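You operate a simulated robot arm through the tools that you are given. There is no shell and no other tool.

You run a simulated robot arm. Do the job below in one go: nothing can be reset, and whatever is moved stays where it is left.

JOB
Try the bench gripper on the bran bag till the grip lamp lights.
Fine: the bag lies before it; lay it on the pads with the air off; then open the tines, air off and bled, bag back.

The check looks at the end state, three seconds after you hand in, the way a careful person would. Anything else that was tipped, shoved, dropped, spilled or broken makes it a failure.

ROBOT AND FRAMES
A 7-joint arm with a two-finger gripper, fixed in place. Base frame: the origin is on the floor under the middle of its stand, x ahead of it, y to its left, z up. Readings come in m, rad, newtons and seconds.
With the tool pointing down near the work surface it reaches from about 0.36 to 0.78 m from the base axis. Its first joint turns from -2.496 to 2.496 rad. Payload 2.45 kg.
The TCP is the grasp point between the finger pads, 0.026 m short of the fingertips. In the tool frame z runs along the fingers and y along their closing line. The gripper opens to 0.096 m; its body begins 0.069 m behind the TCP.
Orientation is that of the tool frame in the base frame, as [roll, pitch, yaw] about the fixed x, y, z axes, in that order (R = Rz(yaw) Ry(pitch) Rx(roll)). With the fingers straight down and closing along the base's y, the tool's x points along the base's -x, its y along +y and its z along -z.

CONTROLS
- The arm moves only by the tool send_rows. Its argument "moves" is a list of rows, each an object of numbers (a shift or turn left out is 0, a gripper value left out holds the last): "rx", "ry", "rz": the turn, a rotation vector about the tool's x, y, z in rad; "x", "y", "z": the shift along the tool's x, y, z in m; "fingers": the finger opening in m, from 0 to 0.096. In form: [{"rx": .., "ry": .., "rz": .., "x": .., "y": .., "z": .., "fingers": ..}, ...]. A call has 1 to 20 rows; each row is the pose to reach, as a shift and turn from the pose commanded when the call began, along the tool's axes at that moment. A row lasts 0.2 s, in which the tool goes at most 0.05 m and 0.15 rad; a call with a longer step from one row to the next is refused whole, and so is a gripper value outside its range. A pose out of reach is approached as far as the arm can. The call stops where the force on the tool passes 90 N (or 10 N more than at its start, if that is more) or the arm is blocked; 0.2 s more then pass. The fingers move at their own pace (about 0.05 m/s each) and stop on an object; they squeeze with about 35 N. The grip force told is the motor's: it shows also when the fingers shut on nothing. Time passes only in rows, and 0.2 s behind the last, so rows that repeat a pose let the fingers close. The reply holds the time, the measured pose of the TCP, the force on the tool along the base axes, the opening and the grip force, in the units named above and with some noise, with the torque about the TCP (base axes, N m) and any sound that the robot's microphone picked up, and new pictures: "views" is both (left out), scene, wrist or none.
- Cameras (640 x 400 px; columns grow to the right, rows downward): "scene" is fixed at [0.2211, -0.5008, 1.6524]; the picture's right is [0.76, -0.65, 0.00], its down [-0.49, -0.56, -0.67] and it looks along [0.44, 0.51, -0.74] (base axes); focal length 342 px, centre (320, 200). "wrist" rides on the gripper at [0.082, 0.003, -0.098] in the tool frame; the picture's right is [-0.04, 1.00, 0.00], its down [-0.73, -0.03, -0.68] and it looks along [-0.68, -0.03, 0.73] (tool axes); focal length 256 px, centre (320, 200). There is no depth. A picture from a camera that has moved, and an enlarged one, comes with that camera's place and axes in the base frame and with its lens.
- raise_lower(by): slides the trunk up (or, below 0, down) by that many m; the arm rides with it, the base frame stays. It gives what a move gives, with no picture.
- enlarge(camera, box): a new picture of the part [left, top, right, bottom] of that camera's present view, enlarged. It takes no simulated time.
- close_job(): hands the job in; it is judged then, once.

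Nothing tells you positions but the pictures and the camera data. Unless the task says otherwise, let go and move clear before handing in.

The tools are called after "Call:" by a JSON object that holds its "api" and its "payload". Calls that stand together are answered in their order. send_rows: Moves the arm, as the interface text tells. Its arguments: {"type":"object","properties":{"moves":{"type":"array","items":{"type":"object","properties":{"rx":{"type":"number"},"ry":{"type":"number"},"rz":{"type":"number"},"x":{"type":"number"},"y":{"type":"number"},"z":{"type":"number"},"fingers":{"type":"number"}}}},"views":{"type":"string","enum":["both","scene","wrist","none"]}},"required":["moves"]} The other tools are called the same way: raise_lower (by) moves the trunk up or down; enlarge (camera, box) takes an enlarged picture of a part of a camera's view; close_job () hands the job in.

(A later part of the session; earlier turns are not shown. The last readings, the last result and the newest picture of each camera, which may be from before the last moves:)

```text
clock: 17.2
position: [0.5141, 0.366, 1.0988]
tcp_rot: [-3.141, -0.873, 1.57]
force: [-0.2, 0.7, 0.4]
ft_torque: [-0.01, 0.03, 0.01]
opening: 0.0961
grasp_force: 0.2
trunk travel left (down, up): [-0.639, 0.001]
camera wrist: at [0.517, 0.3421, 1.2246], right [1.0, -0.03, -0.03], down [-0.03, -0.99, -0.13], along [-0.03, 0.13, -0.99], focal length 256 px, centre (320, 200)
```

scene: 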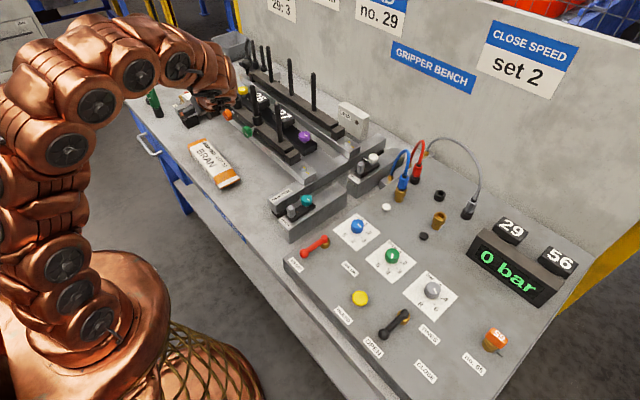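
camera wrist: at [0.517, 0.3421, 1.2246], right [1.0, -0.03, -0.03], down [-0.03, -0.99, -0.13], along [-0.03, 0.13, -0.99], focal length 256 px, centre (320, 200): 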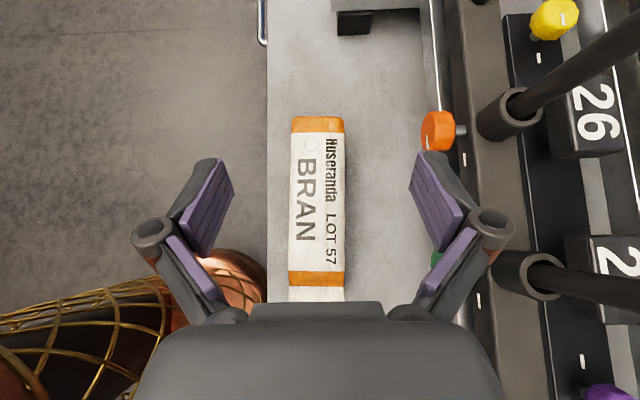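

Good overhead view of the bag between the fingers. I'll enlarge to measure its position and yaw.

Call:
{"api": "enlarge", "payload": {"camera": "wrist", "box": [240, 100, 400, 300]}}

Call:
{"api": "enlarge", "payload": {"camera": "scene", "box": [170, 60, 300, 200]}}

Call:
{"api": "enlarge", "payload": {"camera": "wrist", "box": [410, 0, 640, 400]}}

```text
2.00 times, centred on (320, 200) of wrist
camera zoom: at [0.517, 0.3421, 1.2246], right [1.0, -0.03, -0.03], down [-0.03, -0.99, -0.13], along [-0.03, 0.13, -0.99], focal length 512 px, centre (320, 200)
```

zoom: 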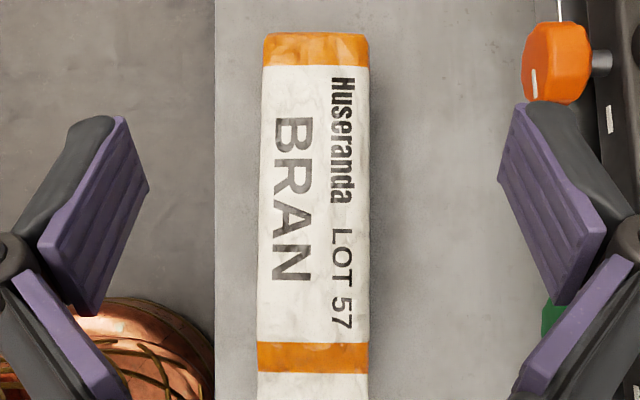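

```text
2.86 times, centred on (235, 130) of scene
camera zoom: at [0.2211, -0.5008, 1.6524], right [0.76, -0.65, 0.0], down [-0.49, -0.56, -0.67], along [0.44, 0.51, -0.74], focal length 976 px, centre (563, 400)
```

zoom: 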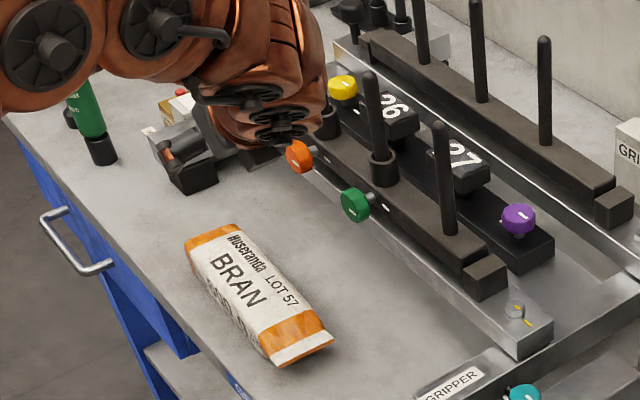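

```text
1.00 times, centred on (525, 200) of wrist (not enlarged: the box is as wide or as high as the picture)
camera zoom: at [0.517, 0.3421, 1.2246], right [1.0, -0.03, -0.03], down [-0.03, -0.99, -0.13], along [-0.03, 0.13, -0.99], focal length 256 px, centre (115, 200)
```

zoom: 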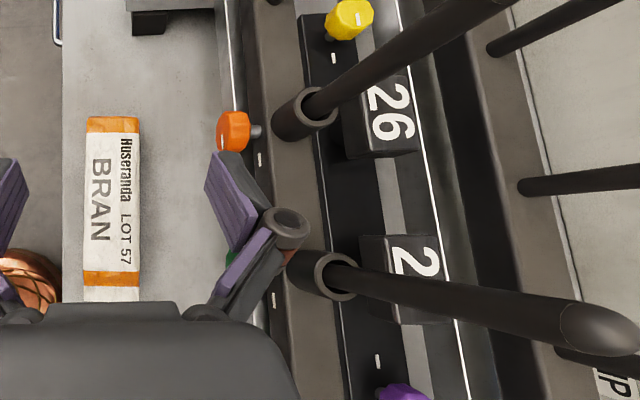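

The bag's body centre is near (0.505, 0.383), turned about 2–3° clockwise. I'll record that as its home, and come down around it with matching yaw to z≈0.94.

Call:
{"api": "send_rows", "payload": {"moves": [{"x": -0.0282, "y": -0.0022, "z": 0.0282, "rx": -0.0085, "rz": 0.007}, {"x": -0.0564, "y": -0.0045, "z": 0.0565, "rx": -0.017, "rz": 0.014}, {"x": -0.0846, "y": -0.0068, "z": 0.0847, "rx": -0.0255, "rz": 0.021}, {"x": -0.1128, "y": -0.009, "z": 0.1129, "rx": -0.034, "rz": 0.028}, {"x": -0.1128, "y": -0.009, "z": 0.1129, "rx": -0.034, "rz": 0.028}], "views": "both"}}

```text
clock: 18.4
position: [0.5041, 0.3795, 0.94]
tcp_rot: [3.14, -0.873, 1.53]
force: [-0.1, -0.6, 0.7]
ft_torque: [-0.01, 0.0, 0.03]
opening: 0.096
grasp_force: 0.1
trunk travel left (down, up): [-0.639, 0.001]
camera wrist: at [0.5069, 0.3563, 1.0652], right [1.0, -0.07, -0.03], down [-0.07, -0.99, -0.12], along [-0.02, 0.13, -0.99], focal length 256 px, centre (320, 200)
```

scene: 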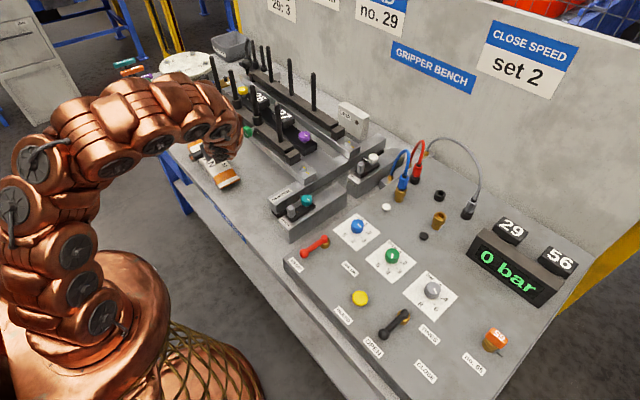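
wrist: 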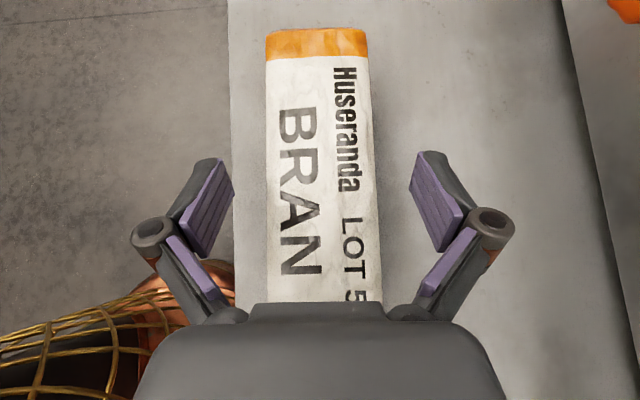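

The bag is centred between the fingers and aligned. I'll lower to z≈0.905 and check for contact.

Call:
{"api": "send_rows", "payload": {"moves": [{"x": -0.009, "z": 0.0075}, {"x": -0.018, "z": 0.015}, {"x": -0.0265, "z": 0.0222}, {"x": -0.0265, "z": 0.0222}], "views": "both"}}

Call:
{"api": "enlarge", "payload": {"camera": "scene", "box": [170, 90, 290, 200]}}

```text
clock: 19.4
position: [0.5015, 0.3789, 0.9054]
tcp_rot: [3.14, -0.873, 1.526]
force: [-0.1, -0.4, -0.4]
ft_torque: [0.03, 0.01, -0.04]
opening: 0.0961
grasp_force: 0.0
trunk travel left (down, up): [-0.639, 0.001]
camera wrist: at [0.5046, 0.3557, 1.0309], right [1.0, -0.07, -0.03], down [-0.07, -0.99, -0.13], along [-0.02, 0.13, -0.99], focal length 256 px, centre (320, 200)
```

scene: 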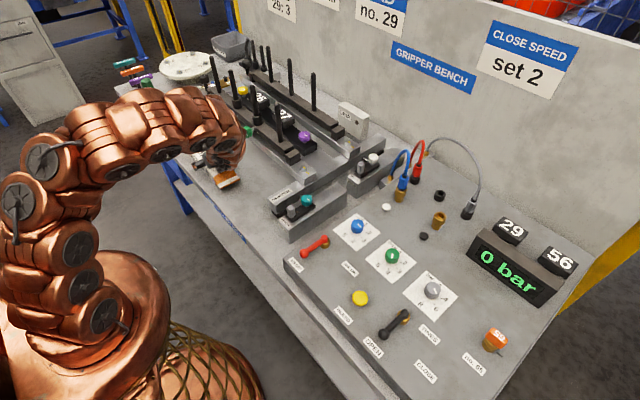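
wrist: 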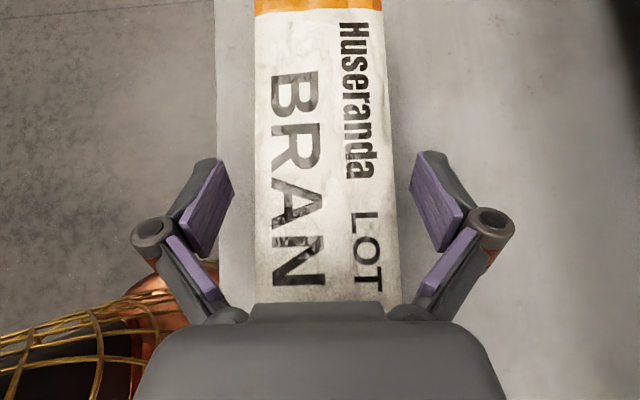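

```text
3.64 times, centred on (230, 145) of scene
camera zoom: at [0.2211, -0.5008, 1.6524], right [0.76, -0.65, 0.0], down [-0.49, -0.56, -0.67], along [0.44, 0.51, -0.74], focal length 1243 px, centre (647, 400)
```

zoom: 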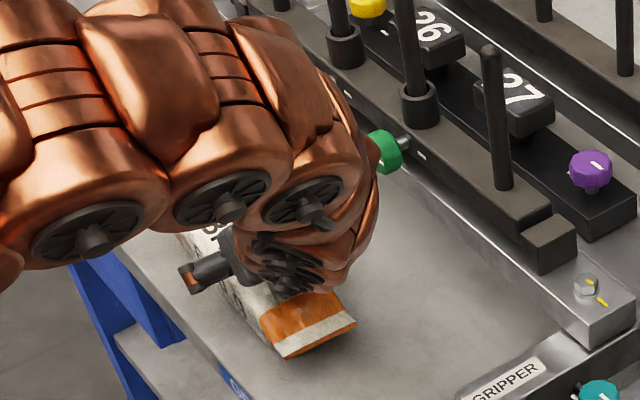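

No contact, centred on the bag. Now I close the fingers on it and let them settle.

Call:
{"api": "send_rows", "payload": {"moves": [{"fingers": 0.08}, {"fingers": 0.06}, {"fingers": 0.04}, {"fingers": 0.04}, {"fingers": 0.04}, {"fingers": 0.04}], "views": "wrist"}}

```text
clock: 20.8
position: [0.503, 0.3789, 0.9057]
tcp_rot: [3.14, -0.872, 1.529]
force: [2.3, -0.8, 5.1]
ft_torque: [-0.14, -0.49, -0.02]
opening: 0.0698
grasp_force: 34.7
trunk travel left (down, up): [-0.639, 0.001]
camera wrist: at [0.5049, 0.3554, 1.0311], right [1.0, -0.07, -0.03], down [-0.07, -0.99, -0.13], along [-0.02, 0.13, -0.99], focal length 256 px, centre (320, 200)
```

wrist: 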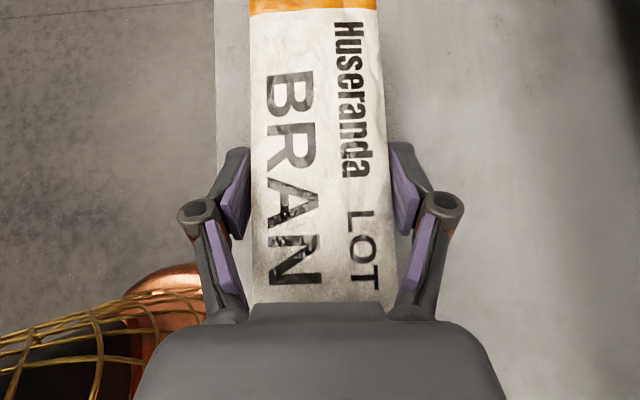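

The bag is held (opening 0.070, 35 N). I'll lift it a little and check that it stays level.

Call:
{"api": "send_rows", "payload": {"moves": [{"x": 0.0115, "z": -0.0096}, {"x": 0.023, "z": -0.0193}, {"x": 0.0345, "z": -0.029}, {"x": 0.046, "z": -0.0386}, {"x": 0.046, "z": -0.0386}], "views": "both"}}

Call:
{"api": "enlarge", "payload": {"camera": "scene", "box": [170, 80, 290, 190]}}

```text
clock: 22.0
position: [0.5027, 0.3789, 0.9647]
tcp_rot: [3.141, -0.874, 1.528]
force: [-0.6, 0.1, -6.0]
ft_torque: [-0.03, 0.01, 0.01]
opening: 0.0696
grasp_force: 35.2
trunk travel left (down, up): [-0.639, 0.001]
camera wrist: at [0.5052, 0.3561, 1.0906], right [1.0, -0.07, -0.03], down [-0.07, -0.99, -0.13], along [-0.02, 0.13, -0.99], focal length 256 px, centre (320, 200)
```

scene: 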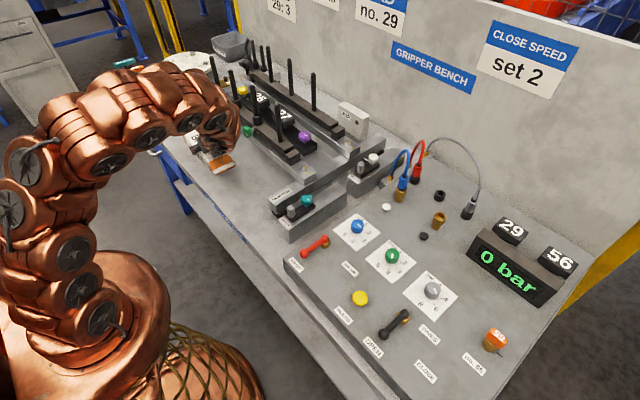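
wrist: 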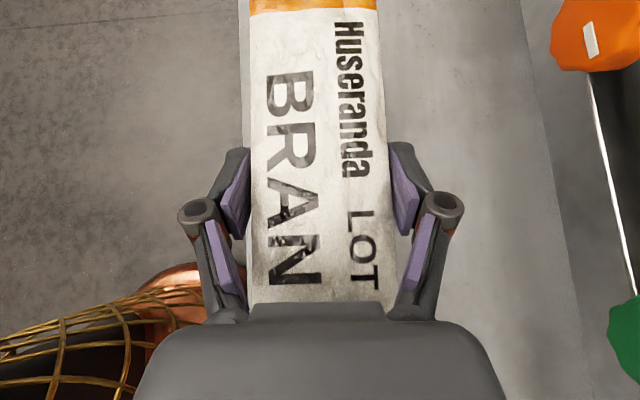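

```text
3.64 times, centred on (230, 135) of scene
camera zoom: at [0.2211, -0.5008, 1.6524], right [0.76, -0.65, 0.0], down [-0.49, -0.56, -0.67], along [0.44, 0.51, -0.74], focal length 1243 px, centre (647, 436)
```

zoom: 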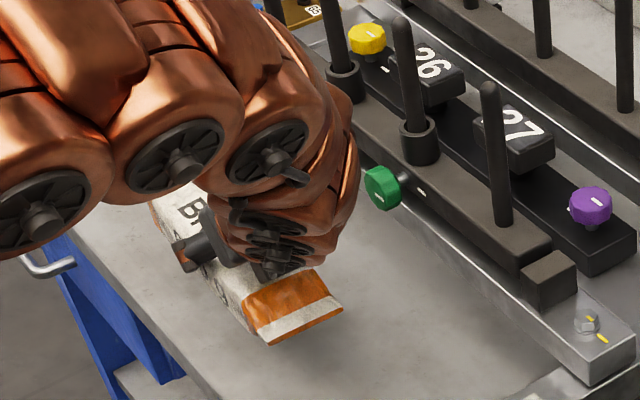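

The bag hangs level and balanced (about 6 N). I'll lift it to z≈1.10 and square it up with the bench.

Call:
{"api": "send_rows", "payload": {"moves": [{"x": 0.0207, "z": -0.0174}, {"x": 0.0414, "z": -0.0347}, {"x": 0.062, "z": -0.0521, "rx": 0.011, "rz": -0.0092}, {"x": 0.0827, "z": -0.0694, "rx": 0.022, "rz": -0.0184}, {"x": 0.1034, "z": -0.0868, "rx": 0.033, "rz": -0.0277}, {"x": 0.1034, "z": -0.0868, "rx": 0.033, "rz": -0.0277}], "views": "wrist"}}

```text
clock: 23.4
position: [0.5008, 0.3799, 1.1004]
tcp_rot: [-3.141, -0.874, 1.57]
force: [0.0, -0.4, -6.3]
ft_torque: [-0.06, 0.01, 0.0]
opening: 0.0698
grasp_force: 34.9
trunk travel left (down, up): [-0.639, 0.001]
camera wrist: at [0.5044, 0.3561, 1.2266], right [1.0, -0.03, -0.03], down [-0.03, -0.99, -0.13], along [-0.03, 0.13, -0.99], focal length 256 px, centre (320, 200)
```

wrist: 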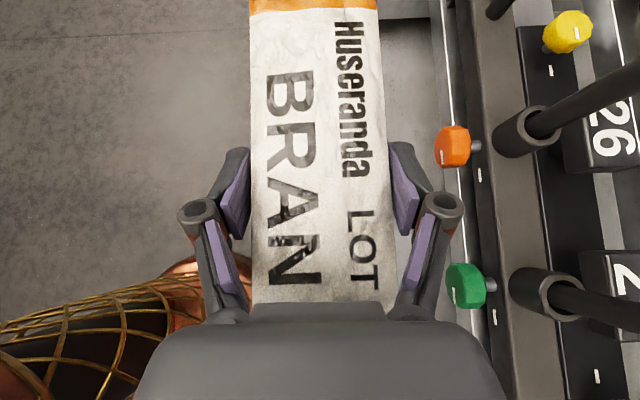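

Now I carry the bag right, past the tines' end, then outward to x≈0.75, retracing the tested path.

Call:
{"api": "send_rows", "payload": {"moves": [{"x": -0.0243, "z": -0.0289}, {"x": -0.0486, "z": -0.0579}, {"x": -0.0729, "z": -0.0868}, {"x": -0.0972, "z": -0.1157}, {"x": -0.1214, "z": -0.1447}, {"x": -0.1457, "z": -0.1736}, {"x": -0.17, "z": -0.2025}, {"x": -0.1943, "z": -0.2315}, {"x": -0.2186, "z": -0.2604}, {"x": -0.2186, "z": -0.2604, "y": 0.036}, {"x": -0.2186, "z": -0.2604, "y": 0.072}, {"x": -0.2186, "z": -0.2604, "y": 0.108}, {"x": -0.2186, "z": -0.2604, "y": 0.144}, {"x": -0.2186, "z": -0.2604, "y": 0.18}, {"x": -0.2186, "z": -0.2604, "y": 0.216}, {"x": -0.2186, "z": -0.2604, "y": 0.25}, {"x": -0.2186, "z": -0.2604, "y": 0.25}], "views": "both"}}

```text
clock: 27.0
position: [0.7526, 0.039, 1.1019]
tcp_rot: [-3.141, -0.871, 1.573]
force: [0.6, -0.4, -6.1]
ft_torque: [0.01, 0.02, 0.02]
opening: 0.0697
grasp_force: 34.8
trunk travel left (down, up): [-0.639, 0.001]
camera wrist: at [0.7552, 0.0162, 1.2267], right [1.0, -0.03, -0.03], down [-0.03, -0.99, -0.13], along [-0.03, 0.13, -0.99], focal length 256 px, centre (320, 200)
```

scene: 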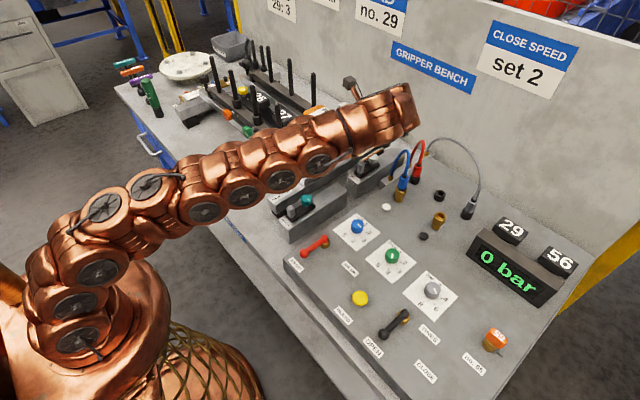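
wrist: 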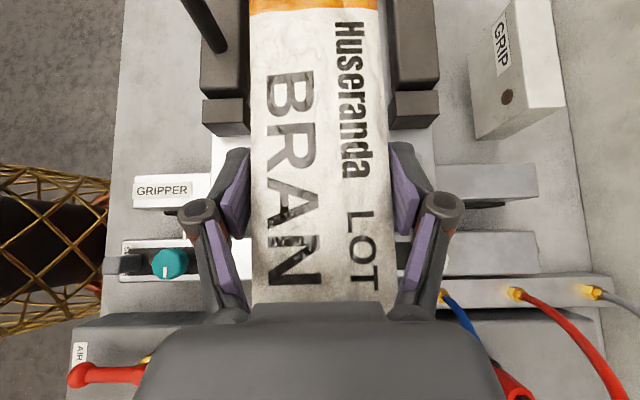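

The bag is lined up with the lane between the tine rows. I'll slide it left in steps, watching clearance to tines and forearm.

Call:
{"api": "send_rows", "payload": {"moves": [{"x": 0.0139, "y": -0.001, "z": 0.0197}, {"x": 0.0278, "y": -0.002, "z": 0.0393}, {"x": 0.0417, "y": -0.003, "z": 0.059}, {"x": 0.0556, "y": -0.003, "z": 0.0786}, {"x": 0.0695, "y": -0.003, "z": 0.0983}, {"x": 0.0695, "y": -0.003, "z": 0.0983}], "views": "both"}}

Call:
{"api": "enlarge", "payload": {"camera": "scene", "box": [180, 50, 440, 213]}}

```text
clock: 28.4
position: [0.7497, 0.159, 1.0914]
tcp_rot: [3.139, -0.873, 1.569]
force: [-1.0, 0.0, -5.9]
ft_torque: [-0.02, 0.0, -0.01]
opening: 0.0697
grasp_force: 34.7
trunk travel left (down, up): [-0.639, 0.001]
camera wrist: at [0.7525, 0.1364, 1.2174], right [1.0, -0.03, -0.03], down [-0.03, -0.99, -0.13], along [-0.03, 0.13, -0.99], focal length 256 px, centre (320, 200)
```

scene: 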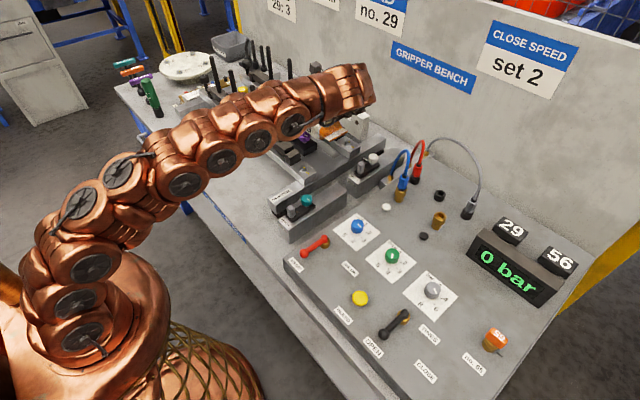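
wrist: 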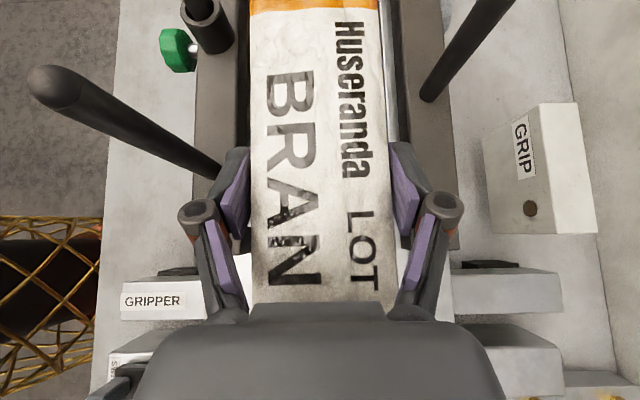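

```text
2.45 times, centred on (310, 132) of scene
camera zoom: at [0.2211, -0.5008, 1.6524], right [0.76, -0.65, 0.0], down [-0.49, -0.56, -0.67], along [0.44, 0.51, -0.74], focal length 839 px, centre (344, 368)
```

zoom: 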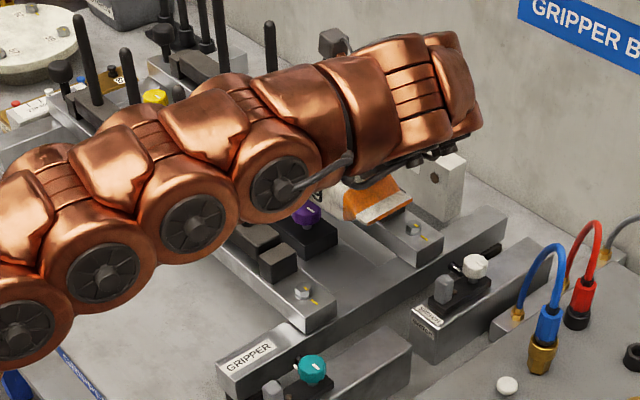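

Clearances look good. I'll continue sliding left another 0.11.

Call:
{"api": "send_rows", "payload": {"moves": [{"x": 0.0139, "z": 0.0184}, {"x": 0.0263, "z": 0.0382}, {"x": 0.0391, "z": 0.0573}, {"x": 0.052, "z": 0.0763}, {"x": 0.0631, "z": 0.0907}, {"x": 0.0631, "z": 0.0907}], "views": "both"}}

Call:
{"api": "enlarge", "payload": {"camera": "scene", "box": [180, 40, 440, 203]}}

```text
clock: 29.8
position: [0.7502, 0.2705, 1.0801]
tcp_rot: [-3.141, -0.873, 1.569]
force: [-0.4, -0.1, -6.4]
ft_torque: [-0.02, -0.02, -0.03]
opening: 0.0696
grasp_force: 35.8
trunk travel left (down, up): [-0.639, 0.001]
camera wrist: at [0.7532, 0.2467, 1.2062], right [1.0, -0.03, -0.03], down [-0.03, -0.99, -0.13], along [-0.03, 0.13, -0.99], focal length 256 px, centre (320, 200)
```

scene: 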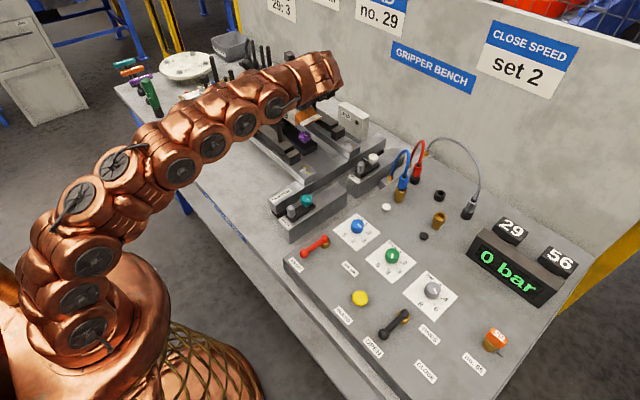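
wrist: 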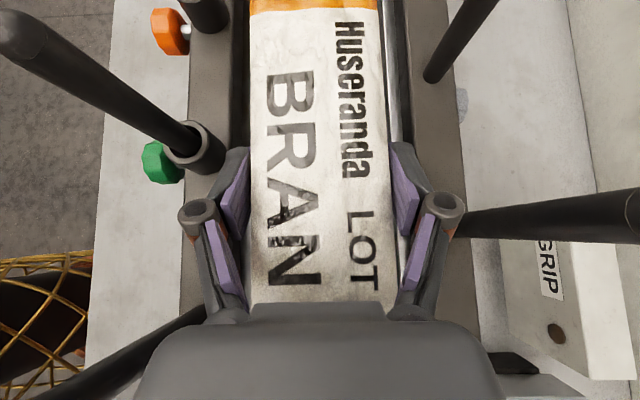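

```text
2.45 times, centred on (310, 122) of scene
camera zoom: at [0.2211, -0.5008, 1.6524], right [0.76, -0.65, 0.0], down [-0.49, -0.56, -0.67], along [0.44, 0.51, -0.74], focal length 839 px, centre (344, 393)
```

zoom: 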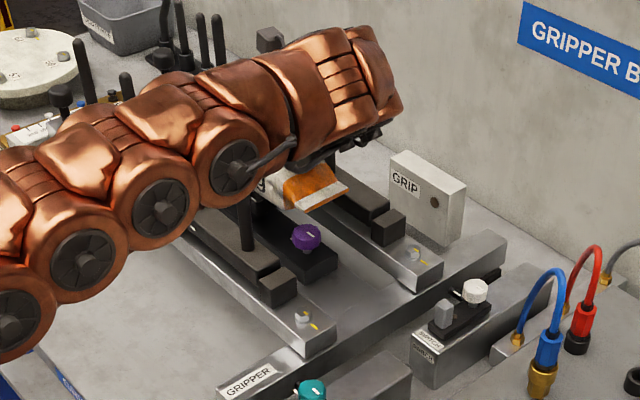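

Still clear on both sides. I'll slide the last 0.1 m so the bag sits over both pads, and look again.

Call:
{"api": "send_rows", "payload": {"moves": [{"x": 0.0128, "y": -0.0005, "z": 0.0211}, {"x": 0.0256, "y": -0.0005, "z": 0.0422}, {"x": 0.0384, "y": -0.0005, "z": 0.0632}, {"x": 0.0512, "y": -0.0005, "z": 0.0843}, {"x": 0.0512, "y": -0.0005, "z": 0.0843}], "views": "both"}}

Call:
{"api": "enlarge", "payload": {"camera": "scene", "box": [180, 30, 440, 193]}}

```text
clock: 31.0
position: [0.7493, 0.3696, 1.0655]
tcp_rot: [3.141, -0.873, 1.568]
force: [-0.5, 0.4, -6.3]
ft_torque: [-0.02, 0.01, -0.01]
opening: 0.0697
grasp_force: 35.4
trunk travel left (down, up): [-0.639, 0.001]
camera wrist: at [0.7532, 0.3458, 1.1907], right [1.0, -0.03, -0.03], down [-0.03, -0.99, -0.12], along [-0.03, 0.13, -0.99], focal length 256 px, centre (320, 200)
```

scene: 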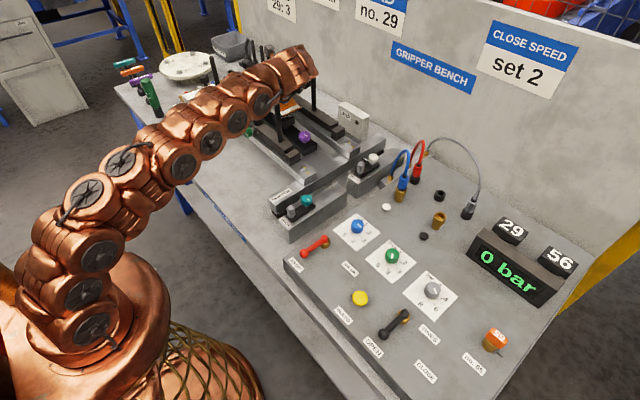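
wrist: 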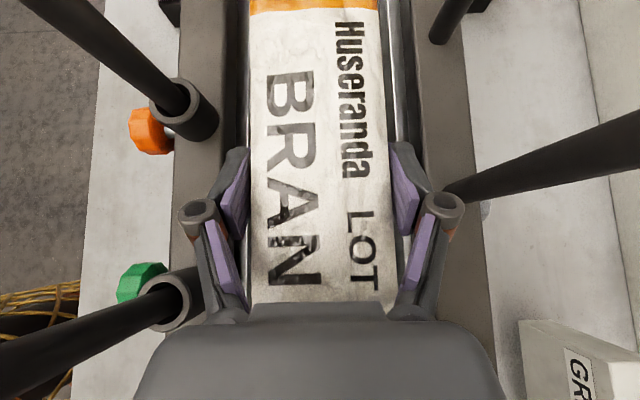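

```text
2.45 times, centred on (310, 112) of scene
camera zoom: at [0.2211, -0.5008, 1.6524], right [0.76, -0.65, 0.0], down [-0.49, -0.56, -0.67], along [0.44, 0.51, -0.74], focal length 839 px, centre (344, 417)
```

zoom: 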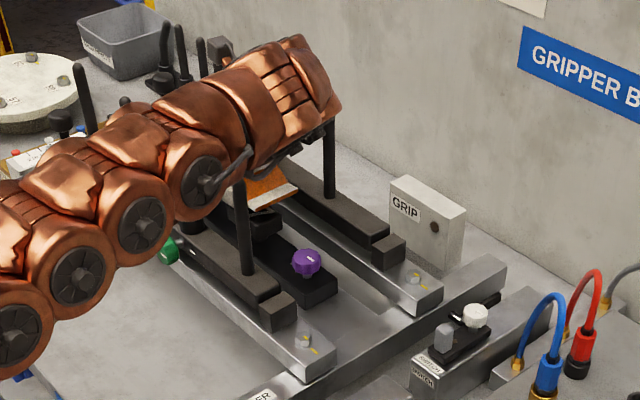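

The bag is over the pads. Before lowering I'll inspect the gap between the forearm and the nearest tine.

Call:
{"api": "enlarge", "payload": {"camera": "scene", "box": [240, 60, 340, 123]}}

Call:
{"api": "enlarge", "payload": {"camera": "wrist", "box": [160, 100, 480, 320]}}

```text
6.35 times, centred on (290, 92) of scene
camera zoom: at [0.2211, -0.5008, 1.6524], right [0.76, -0.65, 0.0], down [-0.49, -0.56, -0.67], along [0.44, 0.51, -0.74], focal length 2170 px, centre (510, 889)
```

zoom: 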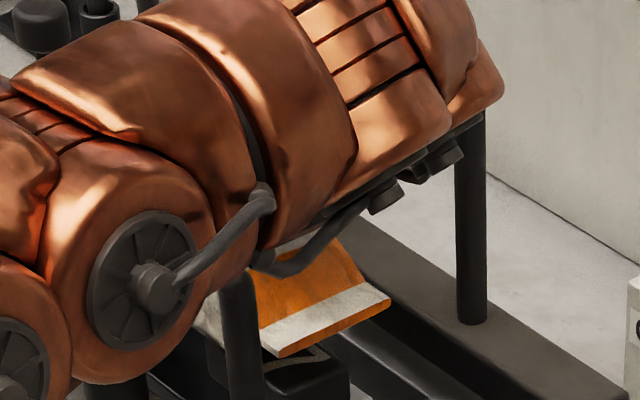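

```text
1.82 times, centred on (320, 210) of wrist
camera zoom: at [0.7532, 0.3458, 1.1907], right [1.0, -0.03, -0.03], down [-0.03, -0.99, -0.12], along [-0.03, 0.13, -0.99], focal length 465 px, centre (320, 182)
```

zoom: 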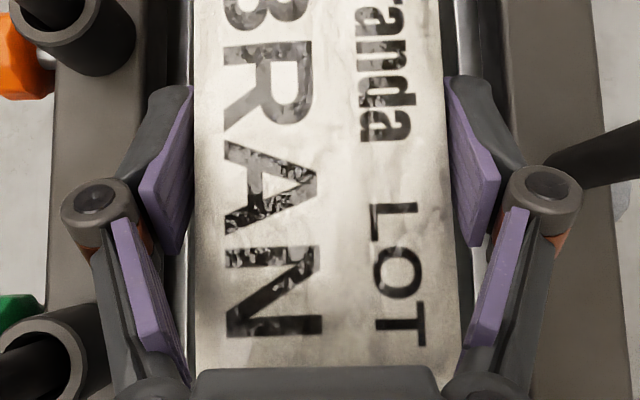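

The forearm passes roughly 2 cm over the first front tine, which would leave little after lowering. I'll shift the bag about 2 cm right (still on both pads) to gain clearance, then look.

Call:
{"api": "send_rows", "payload": {"moves": [{"x": -0.0058, "z": -0.0069}, {"x": -0.0116, "z": -0.0138}, {"x": -0.0116, "z": -0.0138}], "views": "none"}}

Call:
{"api": "enlarge", "payload": {"camera": "scene", "box": [240, 60, 340, 123]}}

```text
clock: 31.8
position: [0.7497, 0.3508, 1.0657]
tcp_rot: [3.141, -0.873, 1.572]
force: [0.5, 0.4, -6.3]
ft_torque: [-0.03, 0.03, 0.01]
opening: 0.0696
grasp_force: 34.9
trunk travel left (down, up): [-0.639, 0.001]
```

```text
6.35 times, centred on (290, 92) of scene
camera zoom: at [0.2211, -0.5008, 1.6524], right [0.76, -0.65, 0.0], down [-0.49, -0.56, -0.67], along [0.44, 0.51, -0.74], focal length 2170 px, centre (510, 889)
```

zoom: 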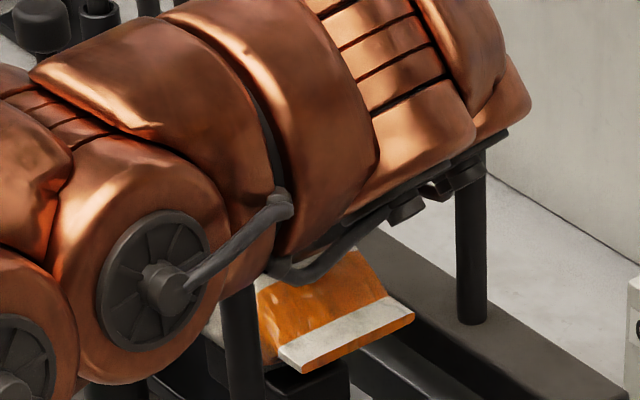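

Now I'll lower 1 cm, slowly, and check forces and the gap again.

Call:
{"api": "send_rows", "payload": {"moves": [{"x": -0.0026, "z": 0.0021}, {"x": -0.0051, "z": 0.0043}, {"x": -0.0077, "z": 0.0064}, {"x": -0.0077, "z": 0.0064}], "views": "wrist"}}

Call:
{"api": "enlarge", "payload": {"camera": "scene", "box": [240, 60, 340, 123]}}

```text
clock: 32.8
position: [0.7489, 0.3495, 1.0553]
tcp_rot: [3.141, -0.873, 1.57]
force: [-0.4, -0.4, -4.7]
ft_torque: [0.0, 0.0, 0.0]
opening: 0.0698
grasp_force: 34.5
trunk travel left (down, up): [-0.639, 0.001]
camera wrist: at [0.7526, 0.3265, 1.1812], right [1.0, -0.03, -0.03], down [-0.03, -0.99, -0.13], along [-0.03, 0.13, -0.99], focal length 256 px, centre (320, 200)
```

wrist: 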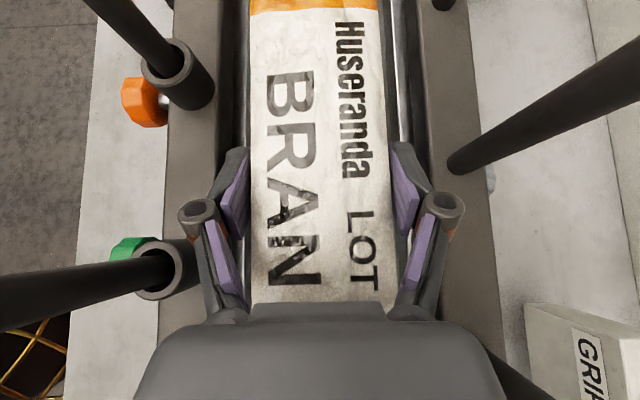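

```text
6.35 times, centred on (290, 92) of scene
camera zoom: at [0.2211, -0.5008, 1.6524], right [0.76, -0.65, 0.0], down [-0.49, -0.56, -0.67], along [0.44, 0.51, -0.74], focal length 2170 px, centre (510, 889)
```

zoom: 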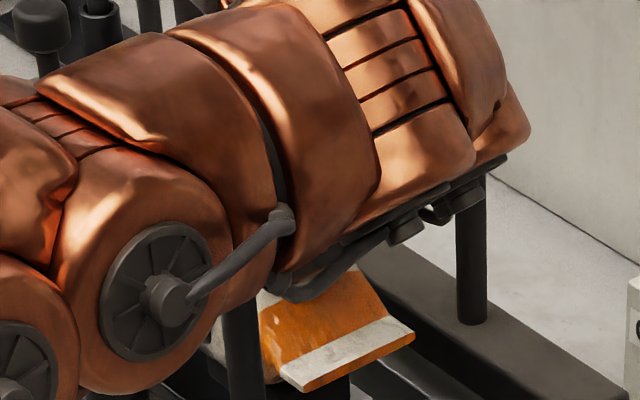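

Force along z eased a little (−6.3 to −4.7), maybe first contact. I'll lower in tiny steps.

Call:
{"api": "send_rows", "payload": {"moves": [{"x": -0.0012, "z": 0.001}, {"x": -0.0023, "z": 0.0019}, {"x": -0.0023, "z": 0.0019}], "views": "none"}}

```text
clock: 33.6
position: [0.7494, 0.3504, 1.0553]
tcp_rot: [3.136, -0.875, 1.573]
force: [4.6, 1.6, 8.5]
ft_torque: [-0.84, -0.38, 0.2]
opening: 0.0699
grasp_force: 35.5
trunk travel left (down, up): [-0.639, 0.001]
```

Contact with the pads is clear now (about 15 N up through the bag). I'll open the fingers just enough to release it.

Call:
{"api": "send_rows", "payload": {"moves": [{"fingers": 0.074}, {"fingers": 0.078}, {"fingers": 0.082}, {"fingers": 0.084}, {"fingers": 0.084}, {"fingers": 0.084}], "views": "both"}}

Call:
{"api": "enlarge", "payload": {"camera": "scene", "box": [240, 60, 340, 123]}}

```text
clock: 35.0
position: [0.7491, 0.3493, 1.0537]
tcp_rot: [3.139, -0.873, 1.571]
force: [-0.3, 0.8, 0.2]
ft_torque: [0.0, 0.01, 0.01]
opening: 0.0843
grasp_force: 0.0
trunk travel left (down, up): [-0.639, 0.001]
camera wrist: at [0.752, 0.3261, 1.1784], right [1.0, -0.03, -0.03], down [-0.03, -0.99, -0.13], along [-0.03, 0.13, -0.99], focal length 256 px, centre (320, 200)
```

scene: 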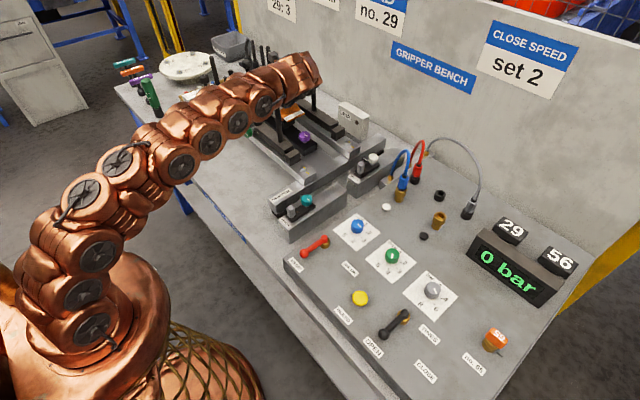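
wrist: 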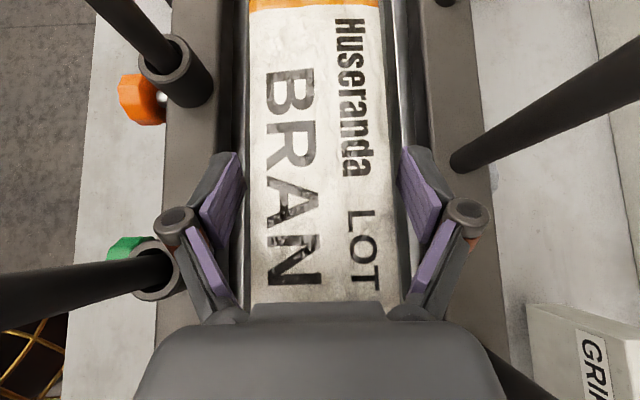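

```text
6.35 times, centred on (290, 92) of scene
camera zoom: at [0.2211, -0.5008, 1.6524], right [0.76, -0.65, 0.0], down [-0.49, -0.56, -0.67], along [0.44, 0.51, -0.74], focal length 2170 px, centre (510, 889)
```

zoom: 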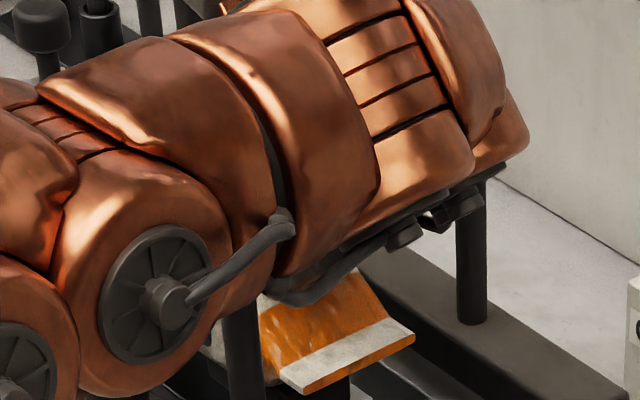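

The bag rests free on the pads. I'll back the fingers out along their own axis, then narrow them and slide back out to the right.

Call:
{"api": "send_rows", "payload": {"moves": [{"z": -0.02}, {"z": -0.04}, {"z": -0.06}, {"z": -0.08}, {"z": -0.08}], "views": "both"}}

Call:
{"api": "enlarge", "payload": {"camera": "scene", "box": [220, 50, 340, 125]}}

```text
clock: 36.2
position: [0.748, 0.2876, 1.1036]
tcp_rot: [3.14, -0.872, 1.572]
force: [0.3, 0.5, -0.8]
ft_torque: [0.0, -0.01, 0.02]
opening: 0.0838
grasp_force: 0.2
trunk travel left (down, up): [-0.639, 0.001]
camera wrist: at [0.7524, 0.2634, 1.2295], right [1.0, -0.03, -0.03], down [-0.03, -0.99, -0.13], along [-0.03, 0.13, -0.99], focal length 256 px, centre (320, 200)
```

scene: 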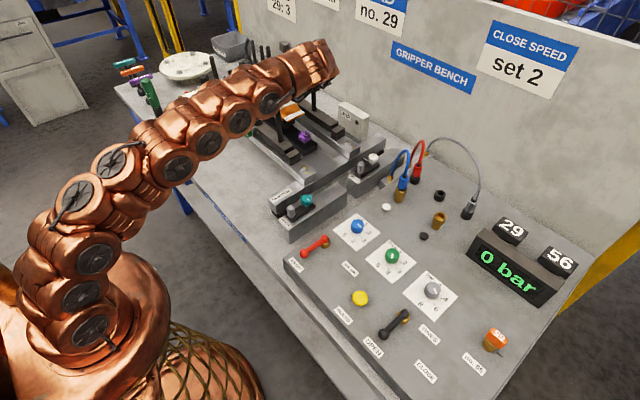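
wrist: 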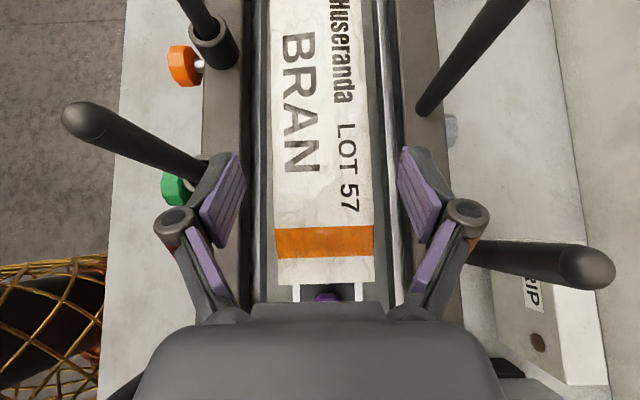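

```text
5.33 times, centred on (280, 88) of scene
camera zoom: at [0.2211, -0.5008, 1.6524], right [0.76, -0.65, 0.0], down [-0.49, -0.56, -0.67], along [0.44, 0.51, -0.74], focal length 1823 px, centre (533, 800)
```

zoom: 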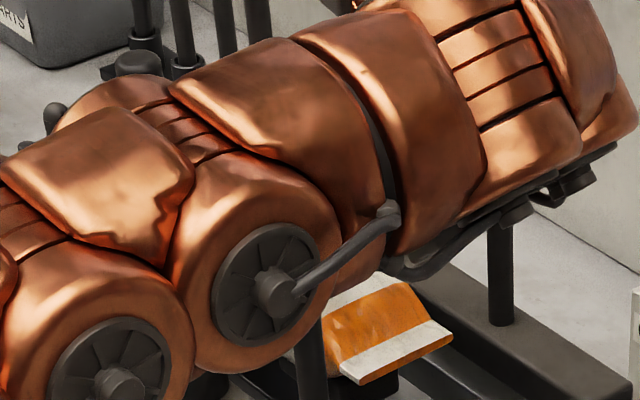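

The bag lies straight on the pads. I'll narrow the fingers and slide out to the right.

Call:
{"api": "send_rows", "payload": {"moves": [{"fingers": 0.06}, {"fingers": 0.04}, {"x": -0.023, "z": -0.0274, "fingers": 0.03}, {"x": -0.0459, "z": -0.0547}, {"x": -0.0689, "z": -0.0821}, {"x": -0.0919, "z": -0.1094}, {"x": -0.1149, "z": -0.1368}, {"x": -0.1378, "z": -0.1641}, {"x": -0.1608, "z": -0.1915}, {"x": -0.1608, "z": -0.1915}], "views": "both"}}

Call:
{"api": "enlarge", "payload": {"camera": "scene", "box": [220, 50, 340, 125]}}

```text
clock: 38.4
position: [0.7485, 0.0388, 1.1047]
tcp_rot: [-3.14, -0.873, 1.57]
force: [-0.4, 0.3, 0.7]
ft_torque: [0.01, 0.01, -0.01]
opening: 0.0298
grasp_force: 0.2
trunk travel left (down, up): [-0.639, 0.001]
camera wrist: at [0.752, 0.0148, 1.2304], right [1.0, -0.03, -0.03], down [-0.03, -0.99, -0.13], along [-0.03, 0.13, -0.99], focal length 256 px, centre (320, 200)
```

scene: 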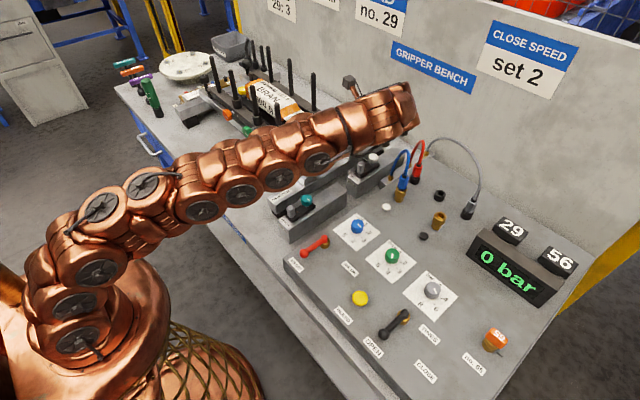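
wrist: 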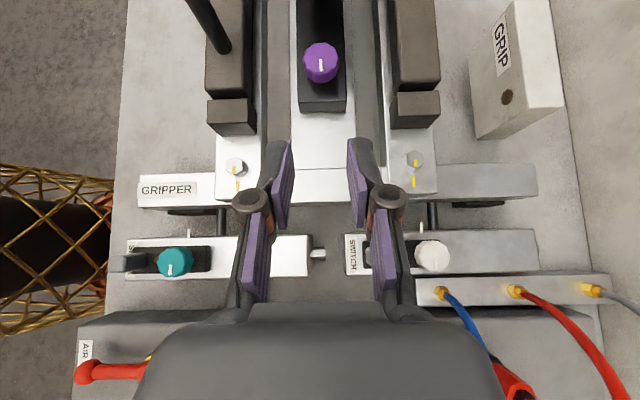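

```text
5.33 times, centred on (280, 88) of scene
camera zoom: at [0.2211, -0.5008, 1.6524], right [0.76, -0.65, 0.0], down [-0.49, -0.56, -0.67], along [0.44, 0.51, -0.74], focal length 1823 px, centre (533, 800)
```

zoom: 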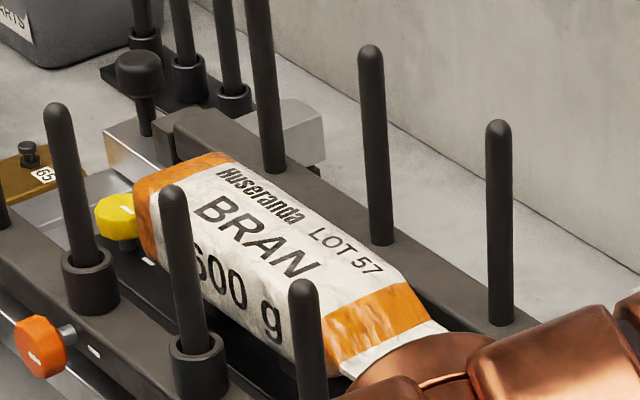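

The bag lies well on both pads. Now I'll retreat inward, bring the tool upright again and close the fingers to use them as a pusher for the levers.

Call:
{"api": "send_rows", "payload": {"moves": [{"y": -0.042}, {"y": -0.084}, {"y": -0.126}, {"y": -0.168}, {"y": -0.21}, {"y": -0.252}, {"y": -0.252, "ry": -0.14, "fingers": 0.0}, {"y": -0.252, "ry": -0.28}, {"y": -0.252, "ry": -0.42}, {"y": -0.252, "ry": -0.56}, {"y": -0.252, "ry": -0.7}, {"y": -0.252, "ry": -0.84}, {"y": -0.252, "ry": -0.873}, {"y": -0.252, "ry": -0.873}], "views": "both"}}

```text
clock: 41.4
position: [0.4965, 0.0382, 1.1046]
tcp_rot: [3.139, 0.001, 1.57]
force: [-0.4, 0.1, -0.4]
ft_torque: [-0.05, 0.0, 0.0]
opening: 0.0
grasp_force: 28.3
trunk travel left (down, up): [-0.639, 0.001]
camera wrist: at [0.4996, 0.1194, 1.2022], right [1.0, -0.04, 0.0], down [-0.03, -0.73, 0.68], along [-0.03, -0.68, -0.73], focal length 256 px, centre (320, 200)
```

scene: 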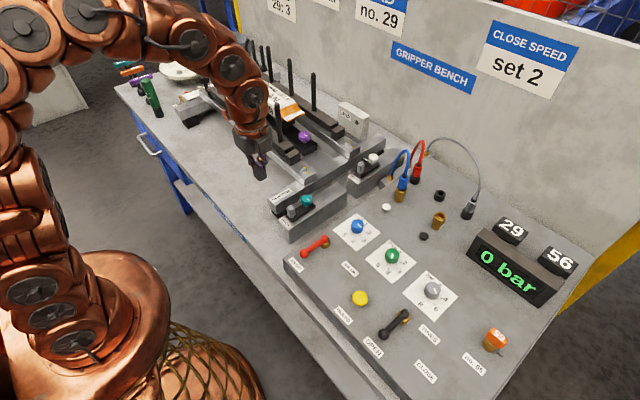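
wrist: 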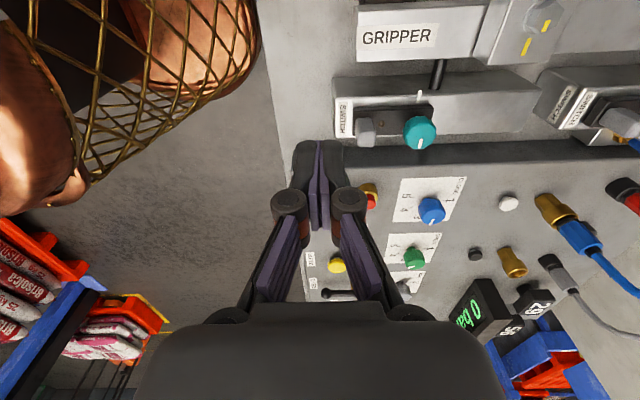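

Tool is upright, fingers closed. I'll move beside the red air lever's ball, on its left, and look before lowering.

Call:
{"api": "send_rows", "payload": {"moves": [{"x": -0.04, "y": -0.002}, {"x": -0.08, "y": -0.004}, {"x": -0.12, "y": -0.0055}, {"x": -0.12, "y": -0.0055, "z": 0.04}, {"x": -0.12, "y": -0.0055, "z": 0.08}, {"x": -0.12, "y": -0.0055, "z": 0.08}], "views": "both"}}

Call:
{"api": "enlarge", "payload": {"camera": "scene", "box": [270, 190, 390, 290]}}

Call:
{"api": "enlarge", "payload": {"camera": "wrist", "box": [240, 120, 440, 280]}}

```text
clock: 42.8
position: [0.4912, -0.0835, 1.0234]
tcp_rot: [3.139, 0.0, 1.571]
force: [-0.1, 0.3, -0.2]
ft_torque: [0.01, 0.0, 0.02]
opening: 0.0001
grasp_force: 28.5
trunk travel left (down, up): [-0.639, 0.001]
camera wrist: at [0.4945, -0.0023, 1.1216], right [1.0, -0.04, 0.0], down [-0.03, -0.73, 0.68], along [-0.03, -0.68, -0.73], focal length 256 px, centre (320, 200)
```

scene: 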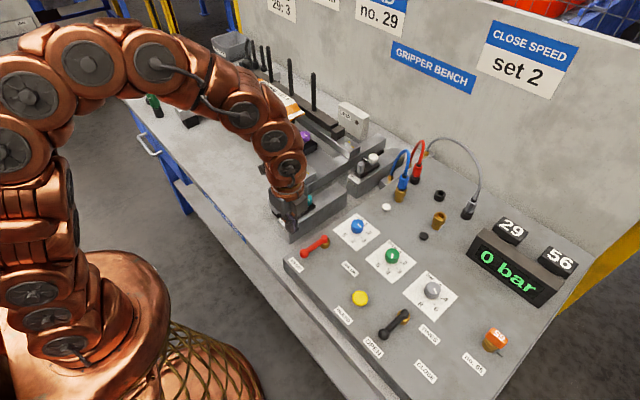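
wrist: 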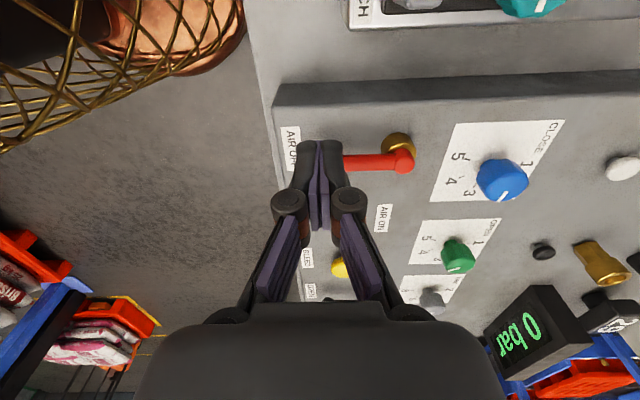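

```text
4.00 times, centred on (330, 240) of scene
camera zoom: at [0.2211, -0.5008, 1.6524], right [0.76, -0.65, 0.0], down [-0.49, -0.56, -0.67], along [0.44, 0.51, -0.74], focal length 1367 px, centre (280, 40)
```

zoom: 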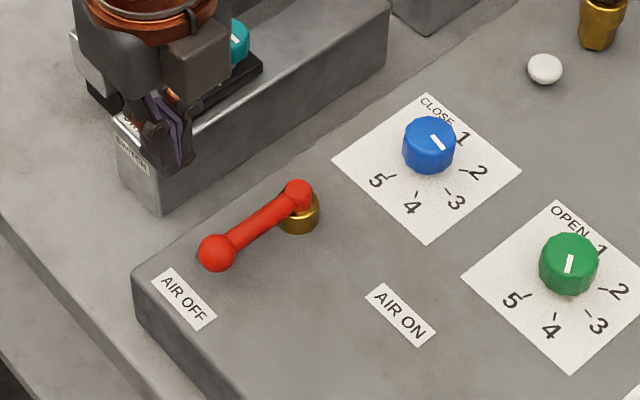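

```text
2.50 times, centred on (340, 200) of wrist
camera zoom: at [0.4945, -0.0023, 1.1216], right [1.0, -0.04, 0.0], down [-0.03, -0.73, 0.68], along [-0.03, -0.68, -0.73], focal length 640 px, centre (270, 200)
```

zoom: 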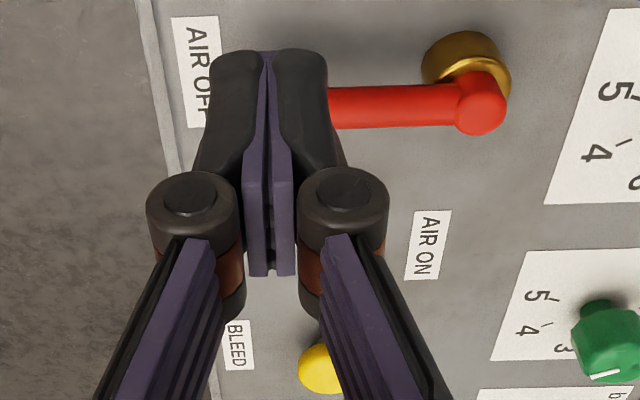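

The fingertips are just left of the red lever's ball. I'll lower beside it and push the lever along its arc toward AIR ON, stopping part-way to check.

Call:
{"api": "send_rows", "payload": {"moves": [{"z": 0.03}, {"z": 0.055}, {"z": 0.055, "x": -0.01}, {"z": 0.055, "x": -0.02}, {"z": 0.055, "x": -0.032, "y": -0.0028}, {"z": 0.055, "x": -0.0434, "y": -0.005}, {"z": 0.055, "x": -0.055, "y": -0.0045}, {"z": 0.055, "x": -0.0668, "y": -0.0023}, {"z": 0.055, "x": -0.0668, "y": -0.0023}], "views": "both"}}

Call:
{"api": "enlarge", "payload": {"camera": "scene", "box": [270, 190, 390, 290]}}

```text
clock: 44.8
position: [0.4898, -0.1501, 0.9691]
tcp_rot: [3.139, -0.001, 1.571]
force: [0.4, 1.0, -0.2]
ft_torque: [0.0, -0.01, -0.01]
opening: 0.0
grasp_force: 28.5
trunk travel left (down, up): [-0.639, 0.001]
camera wrist: at [0.4921, -0.0693, 1.0669], right [1.0, -0.04, 0.0], down [-0.03, -0.73, 0.68], along [-0.03, -0.68, -0.73], focal length 256 px, centre (320, 200)
```

scene: 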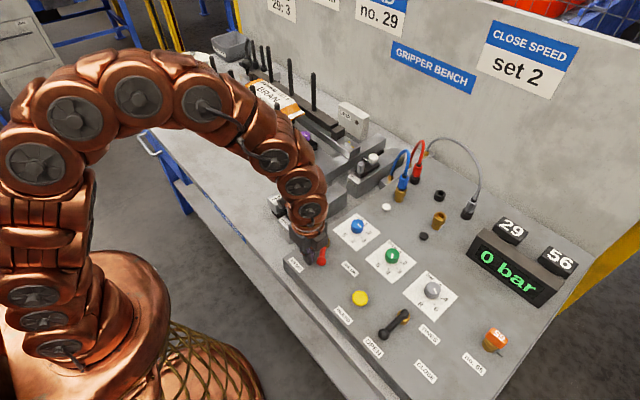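
wrist: 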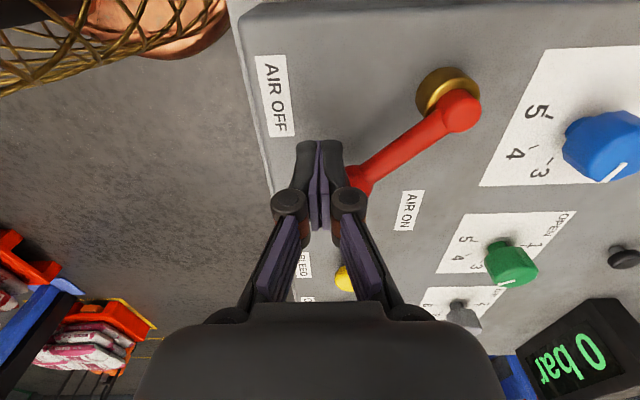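

```text
4.00 times, centred on (330, 240) of scene
camera zoom: at [0.2211, -0.5008, 1.6524], right [0.76, -0.65, 0.0], down [-0.49, -0.56, -0.67], along [0.44, 0.51, -0.74], focal length 1367 px, centre (280, 40)
```

zoom: 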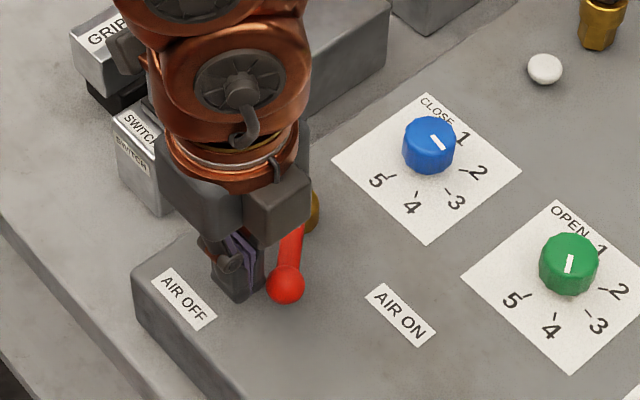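

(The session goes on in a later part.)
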